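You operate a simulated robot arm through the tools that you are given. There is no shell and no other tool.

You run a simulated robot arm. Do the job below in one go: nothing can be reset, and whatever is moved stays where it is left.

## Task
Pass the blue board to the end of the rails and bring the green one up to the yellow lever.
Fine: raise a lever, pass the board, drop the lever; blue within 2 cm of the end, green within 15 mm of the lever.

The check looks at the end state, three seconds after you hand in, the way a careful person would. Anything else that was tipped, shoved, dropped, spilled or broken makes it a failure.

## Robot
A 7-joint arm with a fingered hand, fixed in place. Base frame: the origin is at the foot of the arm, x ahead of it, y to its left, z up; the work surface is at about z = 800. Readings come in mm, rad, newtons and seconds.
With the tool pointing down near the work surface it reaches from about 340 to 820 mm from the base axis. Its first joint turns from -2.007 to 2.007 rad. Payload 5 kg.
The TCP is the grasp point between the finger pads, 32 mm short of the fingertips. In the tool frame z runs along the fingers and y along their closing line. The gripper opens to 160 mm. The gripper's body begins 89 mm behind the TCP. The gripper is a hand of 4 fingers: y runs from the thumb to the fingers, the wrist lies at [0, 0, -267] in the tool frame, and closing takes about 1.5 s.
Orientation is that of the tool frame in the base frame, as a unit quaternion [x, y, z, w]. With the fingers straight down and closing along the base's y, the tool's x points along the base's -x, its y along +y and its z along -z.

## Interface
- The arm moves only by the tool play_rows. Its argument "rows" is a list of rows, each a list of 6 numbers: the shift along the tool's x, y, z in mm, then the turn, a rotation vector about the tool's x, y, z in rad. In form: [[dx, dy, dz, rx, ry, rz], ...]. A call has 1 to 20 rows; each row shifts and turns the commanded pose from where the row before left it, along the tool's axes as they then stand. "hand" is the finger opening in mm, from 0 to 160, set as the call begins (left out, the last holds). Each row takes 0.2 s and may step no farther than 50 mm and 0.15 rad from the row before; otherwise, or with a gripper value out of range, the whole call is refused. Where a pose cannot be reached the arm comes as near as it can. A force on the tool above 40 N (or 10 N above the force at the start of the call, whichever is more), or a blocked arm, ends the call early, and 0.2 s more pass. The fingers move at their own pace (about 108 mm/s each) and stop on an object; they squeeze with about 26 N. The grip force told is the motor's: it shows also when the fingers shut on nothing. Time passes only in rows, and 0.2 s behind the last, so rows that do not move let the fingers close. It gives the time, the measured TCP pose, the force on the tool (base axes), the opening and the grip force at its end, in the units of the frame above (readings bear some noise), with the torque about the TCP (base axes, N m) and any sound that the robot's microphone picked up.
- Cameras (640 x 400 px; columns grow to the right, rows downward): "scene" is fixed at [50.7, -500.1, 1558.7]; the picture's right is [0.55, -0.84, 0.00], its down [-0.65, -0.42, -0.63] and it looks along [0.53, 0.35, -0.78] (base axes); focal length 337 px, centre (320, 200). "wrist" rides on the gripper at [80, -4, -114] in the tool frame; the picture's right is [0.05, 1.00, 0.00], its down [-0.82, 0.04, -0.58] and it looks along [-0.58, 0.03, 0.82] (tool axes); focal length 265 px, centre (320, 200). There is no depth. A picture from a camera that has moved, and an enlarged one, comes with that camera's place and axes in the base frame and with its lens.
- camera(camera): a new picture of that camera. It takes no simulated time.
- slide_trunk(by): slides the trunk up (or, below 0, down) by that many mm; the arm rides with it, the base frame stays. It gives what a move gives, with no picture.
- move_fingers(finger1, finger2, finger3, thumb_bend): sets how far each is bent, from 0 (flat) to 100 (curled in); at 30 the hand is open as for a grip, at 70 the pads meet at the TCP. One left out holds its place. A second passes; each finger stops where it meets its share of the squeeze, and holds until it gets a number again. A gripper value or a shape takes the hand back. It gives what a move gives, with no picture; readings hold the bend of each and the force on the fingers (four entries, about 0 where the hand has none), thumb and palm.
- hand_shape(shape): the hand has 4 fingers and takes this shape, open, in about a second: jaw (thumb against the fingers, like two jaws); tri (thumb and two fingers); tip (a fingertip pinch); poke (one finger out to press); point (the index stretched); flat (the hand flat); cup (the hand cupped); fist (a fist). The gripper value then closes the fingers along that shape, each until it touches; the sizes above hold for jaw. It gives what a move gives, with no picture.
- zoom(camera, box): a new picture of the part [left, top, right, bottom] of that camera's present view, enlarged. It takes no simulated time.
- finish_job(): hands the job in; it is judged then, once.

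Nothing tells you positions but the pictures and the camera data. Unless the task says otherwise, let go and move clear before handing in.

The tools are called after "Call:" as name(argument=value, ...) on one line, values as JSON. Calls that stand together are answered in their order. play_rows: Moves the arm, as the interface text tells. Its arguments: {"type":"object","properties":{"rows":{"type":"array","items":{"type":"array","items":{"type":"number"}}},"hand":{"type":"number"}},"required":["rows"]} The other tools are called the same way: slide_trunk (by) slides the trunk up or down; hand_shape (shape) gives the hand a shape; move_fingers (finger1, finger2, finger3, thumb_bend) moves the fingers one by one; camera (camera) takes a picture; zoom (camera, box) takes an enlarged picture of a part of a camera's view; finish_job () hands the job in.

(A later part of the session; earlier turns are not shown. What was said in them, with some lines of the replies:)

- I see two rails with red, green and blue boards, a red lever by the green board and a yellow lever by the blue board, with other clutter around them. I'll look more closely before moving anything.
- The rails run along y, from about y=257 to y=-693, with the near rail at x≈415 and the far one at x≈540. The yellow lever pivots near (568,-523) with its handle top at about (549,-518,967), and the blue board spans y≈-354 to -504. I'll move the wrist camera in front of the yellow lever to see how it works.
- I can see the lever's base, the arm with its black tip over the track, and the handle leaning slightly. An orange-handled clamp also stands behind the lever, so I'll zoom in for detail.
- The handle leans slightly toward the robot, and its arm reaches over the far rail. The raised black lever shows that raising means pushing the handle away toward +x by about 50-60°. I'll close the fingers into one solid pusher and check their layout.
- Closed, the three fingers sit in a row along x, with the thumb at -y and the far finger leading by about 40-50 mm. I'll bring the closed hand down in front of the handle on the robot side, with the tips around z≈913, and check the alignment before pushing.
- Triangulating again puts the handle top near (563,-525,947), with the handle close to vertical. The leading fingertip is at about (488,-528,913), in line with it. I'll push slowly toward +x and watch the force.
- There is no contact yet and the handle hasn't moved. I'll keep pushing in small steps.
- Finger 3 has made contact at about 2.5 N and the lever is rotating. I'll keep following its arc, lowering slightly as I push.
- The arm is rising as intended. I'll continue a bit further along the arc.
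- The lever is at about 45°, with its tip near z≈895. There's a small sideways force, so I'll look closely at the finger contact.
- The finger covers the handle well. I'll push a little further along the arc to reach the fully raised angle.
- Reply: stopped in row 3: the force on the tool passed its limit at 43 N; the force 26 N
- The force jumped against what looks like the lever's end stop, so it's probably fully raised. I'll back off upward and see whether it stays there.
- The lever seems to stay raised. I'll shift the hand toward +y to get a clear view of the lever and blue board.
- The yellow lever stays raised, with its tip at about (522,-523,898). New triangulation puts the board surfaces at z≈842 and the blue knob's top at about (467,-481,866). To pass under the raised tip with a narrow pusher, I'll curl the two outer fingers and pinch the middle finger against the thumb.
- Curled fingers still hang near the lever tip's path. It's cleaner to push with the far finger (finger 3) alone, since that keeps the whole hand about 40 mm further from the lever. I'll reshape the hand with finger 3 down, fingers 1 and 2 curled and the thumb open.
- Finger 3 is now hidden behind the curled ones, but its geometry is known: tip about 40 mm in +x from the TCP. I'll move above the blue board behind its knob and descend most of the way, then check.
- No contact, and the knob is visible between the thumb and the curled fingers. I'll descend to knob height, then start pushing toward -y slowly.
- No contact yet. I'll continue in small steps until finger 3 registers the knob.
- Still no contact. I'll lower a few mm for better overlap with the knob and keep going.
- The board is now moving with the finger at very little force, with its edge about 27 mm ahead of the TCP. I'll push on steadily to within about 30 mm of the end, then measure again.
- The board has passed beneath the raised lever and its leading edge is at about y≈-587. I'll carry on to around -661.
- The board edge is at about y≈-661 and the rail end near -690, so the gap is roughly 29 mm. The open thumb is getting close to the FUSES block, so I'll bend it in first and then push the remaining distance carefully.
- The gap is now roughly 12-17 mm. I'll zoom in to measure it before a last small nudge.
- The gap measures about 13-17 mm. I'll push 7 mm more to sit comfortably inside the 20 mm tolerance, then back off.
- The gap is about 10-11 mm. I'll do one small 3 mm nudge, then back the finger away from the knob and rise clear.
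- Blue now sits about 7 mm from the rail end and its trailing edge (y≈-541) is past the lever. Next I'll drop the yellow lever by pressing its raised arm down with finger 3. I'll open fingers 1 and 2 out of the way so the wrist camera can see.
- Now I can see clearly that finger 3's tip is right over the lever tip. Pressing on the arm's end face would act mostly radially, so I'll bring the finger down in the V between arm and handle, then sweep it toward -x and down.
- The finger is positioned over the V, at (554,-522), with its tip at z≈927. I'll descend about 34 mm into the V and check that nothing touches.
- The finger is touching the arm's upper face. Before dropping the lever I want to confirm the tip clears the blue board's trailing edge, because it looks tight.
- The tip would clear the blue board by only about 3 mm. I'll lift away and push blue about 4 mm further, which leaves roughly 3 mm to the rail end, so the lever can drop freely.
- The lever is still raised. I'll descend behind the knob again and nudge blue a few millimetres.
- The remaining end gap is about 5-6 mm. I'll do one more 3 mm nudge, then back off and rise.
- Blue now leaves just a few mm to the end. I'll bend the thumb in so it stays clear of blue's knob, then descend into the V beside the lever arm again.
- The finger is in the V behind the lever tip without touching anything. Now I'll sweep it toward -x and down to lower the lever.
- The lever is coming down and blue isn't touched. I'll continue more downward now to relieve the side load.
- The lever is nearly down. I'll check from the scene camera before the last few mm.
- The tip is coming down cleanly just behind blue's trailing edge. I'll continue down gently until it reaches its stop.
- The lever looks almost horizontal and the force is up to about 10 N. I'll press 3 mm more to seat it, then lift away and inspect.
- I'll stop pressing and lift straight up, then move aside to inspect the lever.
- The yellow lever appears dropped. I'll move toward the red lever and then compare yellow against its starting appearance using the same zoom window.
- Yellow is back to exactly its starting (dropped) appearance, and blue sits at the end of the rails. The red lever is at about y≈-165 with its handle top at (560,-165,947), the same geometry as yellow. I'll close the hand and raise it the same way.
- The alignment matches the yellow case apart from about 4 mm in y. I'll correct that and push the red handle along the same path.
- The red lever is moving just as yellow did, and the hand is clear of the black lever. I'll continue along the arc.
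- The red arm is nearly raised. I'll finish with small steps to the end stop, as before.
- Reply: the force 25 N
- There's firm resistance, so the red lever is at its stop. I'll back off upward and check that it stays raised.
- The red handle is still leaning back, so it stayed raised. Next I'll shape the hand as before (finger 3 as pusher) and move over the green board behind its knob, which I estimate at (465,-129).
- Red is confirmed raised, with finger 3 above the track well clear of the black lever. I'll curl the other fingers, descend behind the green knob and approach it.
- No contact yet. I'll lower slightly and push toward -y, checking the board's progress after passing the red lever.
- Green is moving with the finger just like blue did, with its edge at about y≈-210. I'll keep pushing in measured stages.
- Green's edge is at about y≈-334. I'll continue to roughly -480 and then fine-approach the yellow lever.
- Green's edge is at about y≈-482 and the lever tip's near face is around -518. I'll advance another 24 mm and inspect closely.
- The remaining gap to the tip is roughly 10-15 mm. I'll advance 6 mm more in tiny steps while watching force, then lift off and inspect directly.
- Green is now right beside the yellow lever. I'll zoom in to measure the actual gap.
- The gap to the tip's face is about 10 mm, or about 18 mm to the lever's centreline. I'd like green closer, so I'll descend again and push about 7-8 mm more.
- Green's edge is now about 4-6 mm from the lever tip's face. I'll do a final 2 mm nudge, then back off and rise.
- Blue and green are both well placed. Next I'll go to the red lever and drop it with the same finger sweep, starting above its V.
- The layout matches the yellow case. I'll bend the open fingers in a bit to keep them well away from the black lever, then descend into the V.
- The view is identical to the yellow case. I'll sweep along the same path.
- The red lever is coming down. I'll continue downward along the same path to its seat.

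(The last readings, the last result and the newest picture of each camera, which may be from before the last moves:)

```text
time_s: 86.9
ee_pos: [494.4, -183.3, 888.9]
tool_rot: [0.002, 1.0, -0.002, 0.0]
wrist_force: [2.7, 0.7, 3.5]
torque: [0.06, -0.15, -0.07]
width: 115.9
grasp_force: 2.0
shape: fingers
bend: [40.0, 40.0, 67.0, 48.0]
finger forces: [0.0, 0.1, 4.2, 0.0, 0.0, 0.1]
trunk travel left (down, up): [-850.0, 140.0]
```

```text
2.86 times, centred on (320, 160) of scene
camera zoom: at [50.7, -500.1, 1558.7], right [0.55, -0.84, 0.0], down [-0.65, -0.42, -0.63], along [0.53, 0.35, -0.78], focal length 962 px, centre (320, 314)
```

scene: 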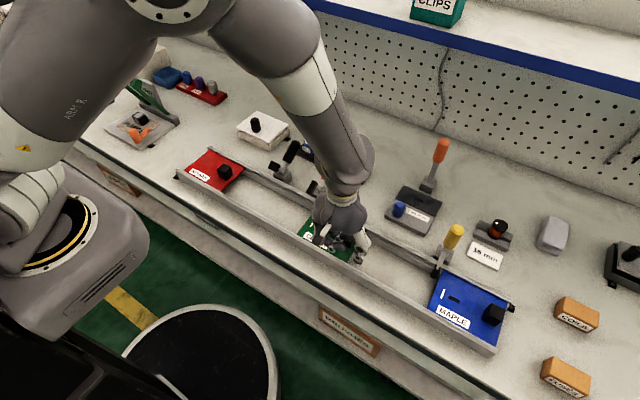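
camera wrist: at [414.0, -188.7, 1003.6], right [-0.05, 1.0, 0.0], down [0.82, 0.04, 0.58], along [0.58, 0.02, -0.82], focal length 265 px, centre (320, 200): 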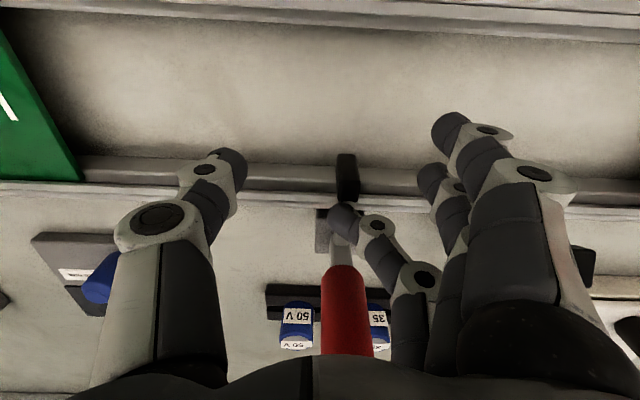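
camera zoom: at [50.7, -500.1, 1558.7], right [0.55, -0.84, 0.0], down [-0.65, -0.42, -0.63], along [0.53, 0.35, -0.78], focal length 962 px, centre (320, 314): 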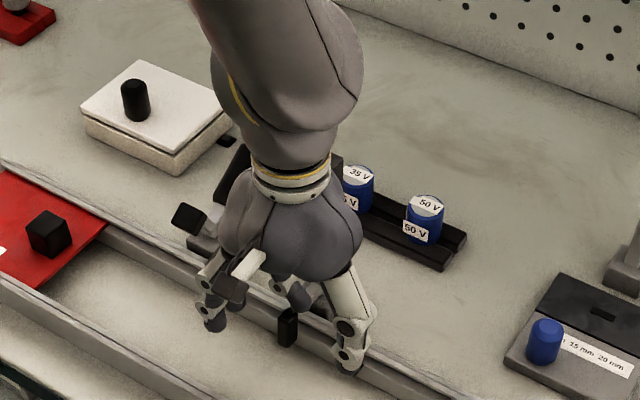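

The red lever is almost seated. I'll press a few mm more, as with yellow, and then lift away.

Call:
play_rows(rows=[[0, 0, 2, 0, 0, 0], [0, 0, 2, 0, 0, 0], [0, 0, 2, 0, 0, 0], [0, 0, 0, 0, 0, 0]])

Call:
play_rows(rows=[[0, 0, -10, 0, 0, 0], [0, 0, -30, 0, 0, 0], [0, 0, -45, 0, 0, 0], [0, 0, -45, 0, 0, 0], [30, -35, 0, 0, 0, 0], [30, -40, 0, 0, 0, 0], [20, -40, 0, 0, 0, 0]])

Call:
zoom(camera="scene", box=[220, 130, 380, 230])

Call:
camera(camera="wrist")

```text
time_s: 87.9
ee_pos: [494.0, -183.9, 883.1]
tool_rot: [0.001, 1.0, -0.002, 0.0]
wrist_force: [1.2, -0.1, 1.0]
torque: [0.06, -0.07, -0.04]
width: 116.0
grasp_force: 1.0
shape: fingers
bend: [40.0, 40.0, 67.0, 48.0]
finger forces: [0.0, 0.0, 1.7, 0.1, 0.1, 0.0]
trunk travel left (down, up): [-850.0, 140.0]
```

```text
time_s: 89.5
ee_pos: [413.2, -301.4, 1014.1]
tool_rot: [0.001, 1.0, -0.001, 0.0]
wrist_force: [-0.4, -0.8, 0.2]
torque: [0.05, -0.01, 0.0]
width: 115.8
grasp_force: 0.0
shape: fingers
bend: [40.0, 40.0, 66.0, 48.0]
finger forces: [0.0, 0.1, 0.0, 0.0, 0.0, 0.0]
trunk travel left (down, up): [-850.0, 140.0]
```

```text
4.00 times, centred on (300, 180) of scene
camera zoom: at [50.7, -500.1, 1558.7], right [0.55, -0.84, 0.0], down [-0.65, -0.42, -0.63], along [0.53, 0.35, -0.78], focal length 1347 px, centre (400, 280)
```

zoom: 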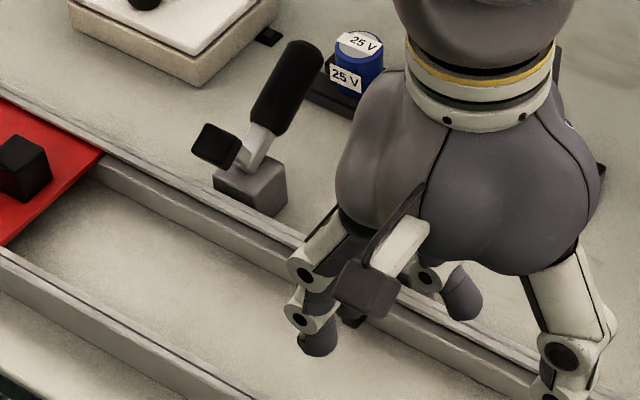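

```text
taken
camera wrist: at [332.7, -306.0, 1128.9], right [-0.05, 1.0, 0.0], down [0.82, 0.04, 0.58], along [0.58, 0.03, -0.82], focal length 265 px, centre (320, 200)
```

wrist: 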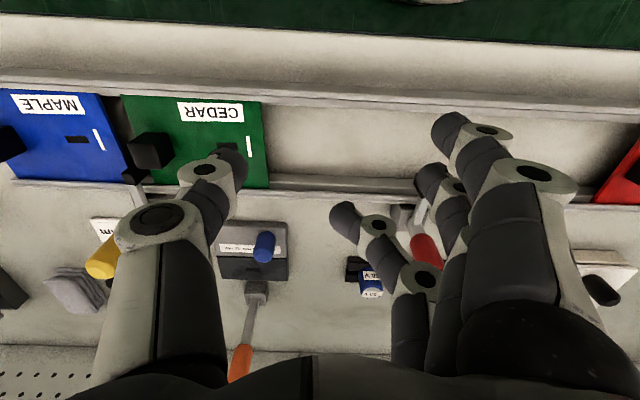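

I'll move the hand further away and up to get a clear view of everything.

Call:
play_rows(rows=[[5, -10, -45, 0, 0, 0], [5, -10, -45, 0, 0, 0], [5, -40, 0, 0, 0, 0], [5, -40, 0, 0, 0, 0]], hand=160)

Call:
zoom(camera="scene", box=[220, 130, 380, 230])

Call:
camera(camera="scene")

Call:
camera(camera="wrist")

```text
time_s: 90.5
ee_pos: [394.0, -399.3, 1102.4]
tool_rot: [0.001, 1.0, -0.003, 0.0]
wrist_force: [-0.2, 0.8, -0.3]
torque: [0.01, -0.03, -0.01]
width: 159.6
grasp_force: 0.2
shape: jaw
bend: [30.0, 30.0, 30.0, 30.0]
finger forces: [0.0, 0.0, 0.0, 0.0, 0.0, 0.0]
trunk travel left (down, up): [-850.0, 140.0]
```

```text
4.00 times, centred on (300, 180) of scene
camera zoom: at [50.7, -500.1, 1558.7], right [0.55, -0.84, 0.0], down [-0.65, -0.42, -0.63], along [0.53, 0.35, -0.78], focal length 1347 px, centre (400, 280)
```

zoom: 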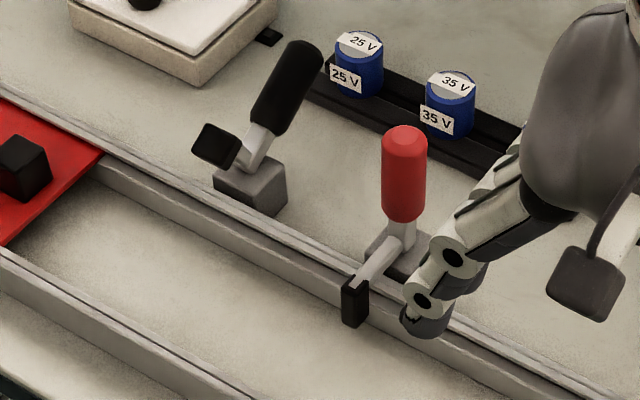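

```text
taken
```

scene: 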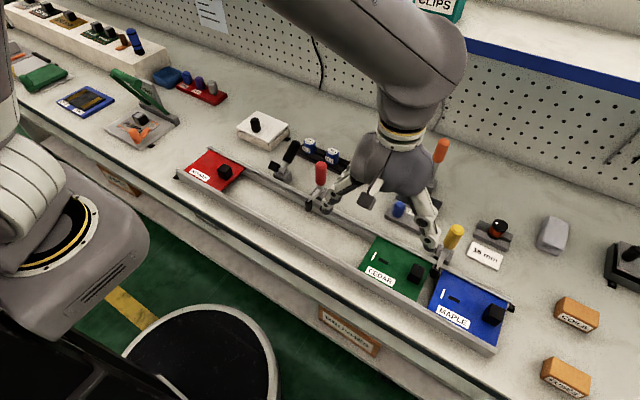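

```text
taken
camera wrist: at [313.5, -404.1, 1218.2], right [-0.05, 1.0, 0.0], down [0.82, 0.04, 0.58], along [0.58, 0.03, -0.82], focal length 265 px, centre (320, 200)
```

wrist: 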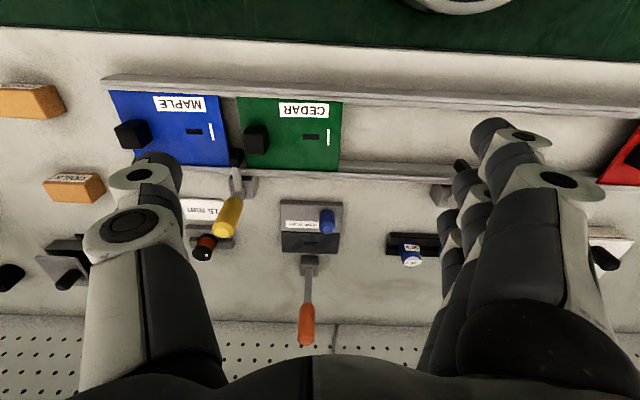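

The red lever looks the same as at the start, but I'll zoom in on both levers and both boards for a final check.

Call:
zoom(camera="scene", box=[295, 155, 345, 215])

Call:
zoom(camera="scene", box=[420, 215, 480, 285])

Call:
zoom(camera="scene", box=[340, 200, 540, 360])

Call:
zoom(camera="wrist", box=[90, 60, 350, 260])

```text
6.67 times, centred on (320, 185) of scene
camera zoom: at [50.7, -500.1, 1558.7], right [0.55, -0.84, 0.0], down [-0.65, -0.42, -0.63], along [0.53, 0.35, -0.78], focal length 2245 px, centre (320, 300)
```

zoom: 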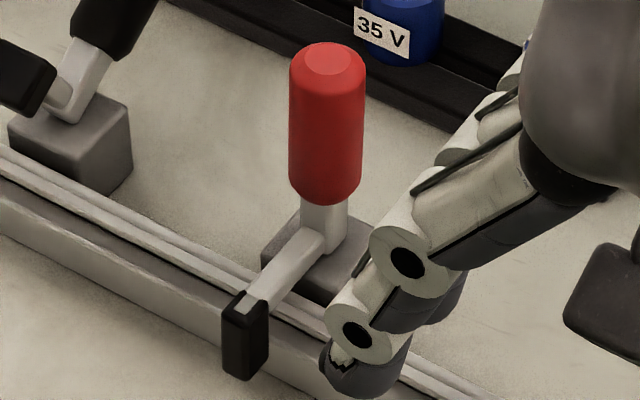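

```text
5.71 times, centred on (450, 250) of scene
camera zoom: at [50.7, -500.1, 1558.7], right [0.55, -0.84, 0.0], down [-0.65, -0.42, -0.63], along [0.53, 0.35, -0.78], focal length 1924 px, centre (-423, -86)
```

zoom: 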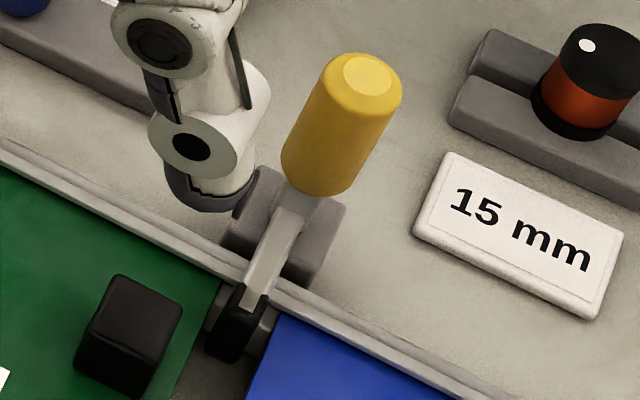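

```text
2.50 times, centred on (440, 280) of scene
camera zoom: at [50.7, -500.1, 1558.7], right [0.55, -0.84, 0.0], down [-0.65, -0.42, -0.63], along [0.53, 0.35, -0.78], focal length 842 px, centre (20, 0)
```

zoom: 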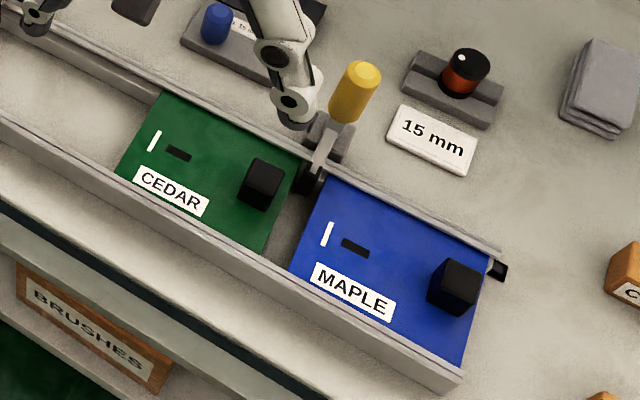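

```text
2.00 times, centred on (220, 160) of wrist
camera zoom: at [313.5, -404.1, 1218.2], right [-0.05, 1.0, 0.0], down [0.82, 0.04, 0.58], along [0.58, 0.03, -0.82], focal length 531 px, centre (520, 280)
```

zoom: 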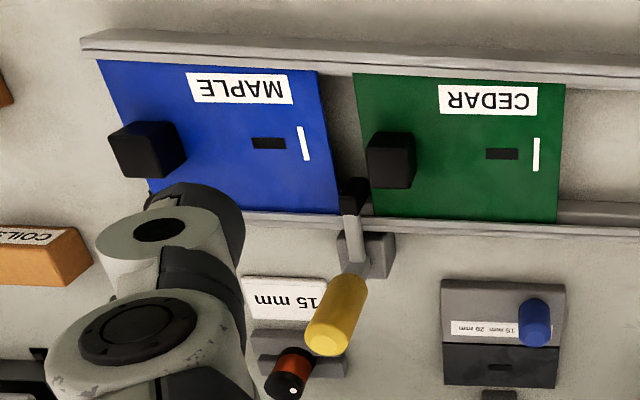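

Everything checks out. Blue is a few mm from the rail end, green is about 4 mm from the yellow lever, and both levers are dropped as they were at the start. The black lever and red board are untouched, and the hand is open and clear, so I'm handing in.

Call:
finish_job()

```text
The job is handed in.
```

The job is handed in: the blue board is at the end of the rails and the green board is up against the yellow lever. All distances below are estimates from the camera pictures.

- **Blue:** its leading edge is about 3–5 mm short of the rail end, within the 2 cm you allowed.
- **Green:** its leading edge is about 3–5 mm from the face of the yellow lever's tip, and about 10 mm from the lever's centreline, so within 15 mm either way.
- **Levers:** I raised and dropped both the yellow and the red one. Yellow looks the same as at the start. Red's handle is within 1–2° of where it began.
- **Everything else:** the black lever is still raised, as I found it, and the red board has not moved. I saw nothing else shifted or knocked over in the last pictures. The hand is open and well clear of the table.

While raising the levers I pushed each one into its end stop. The yellow push reached 43 N and stopped the arm automatically; the red one was about 25 N. Neither lever showed damage afterwards.
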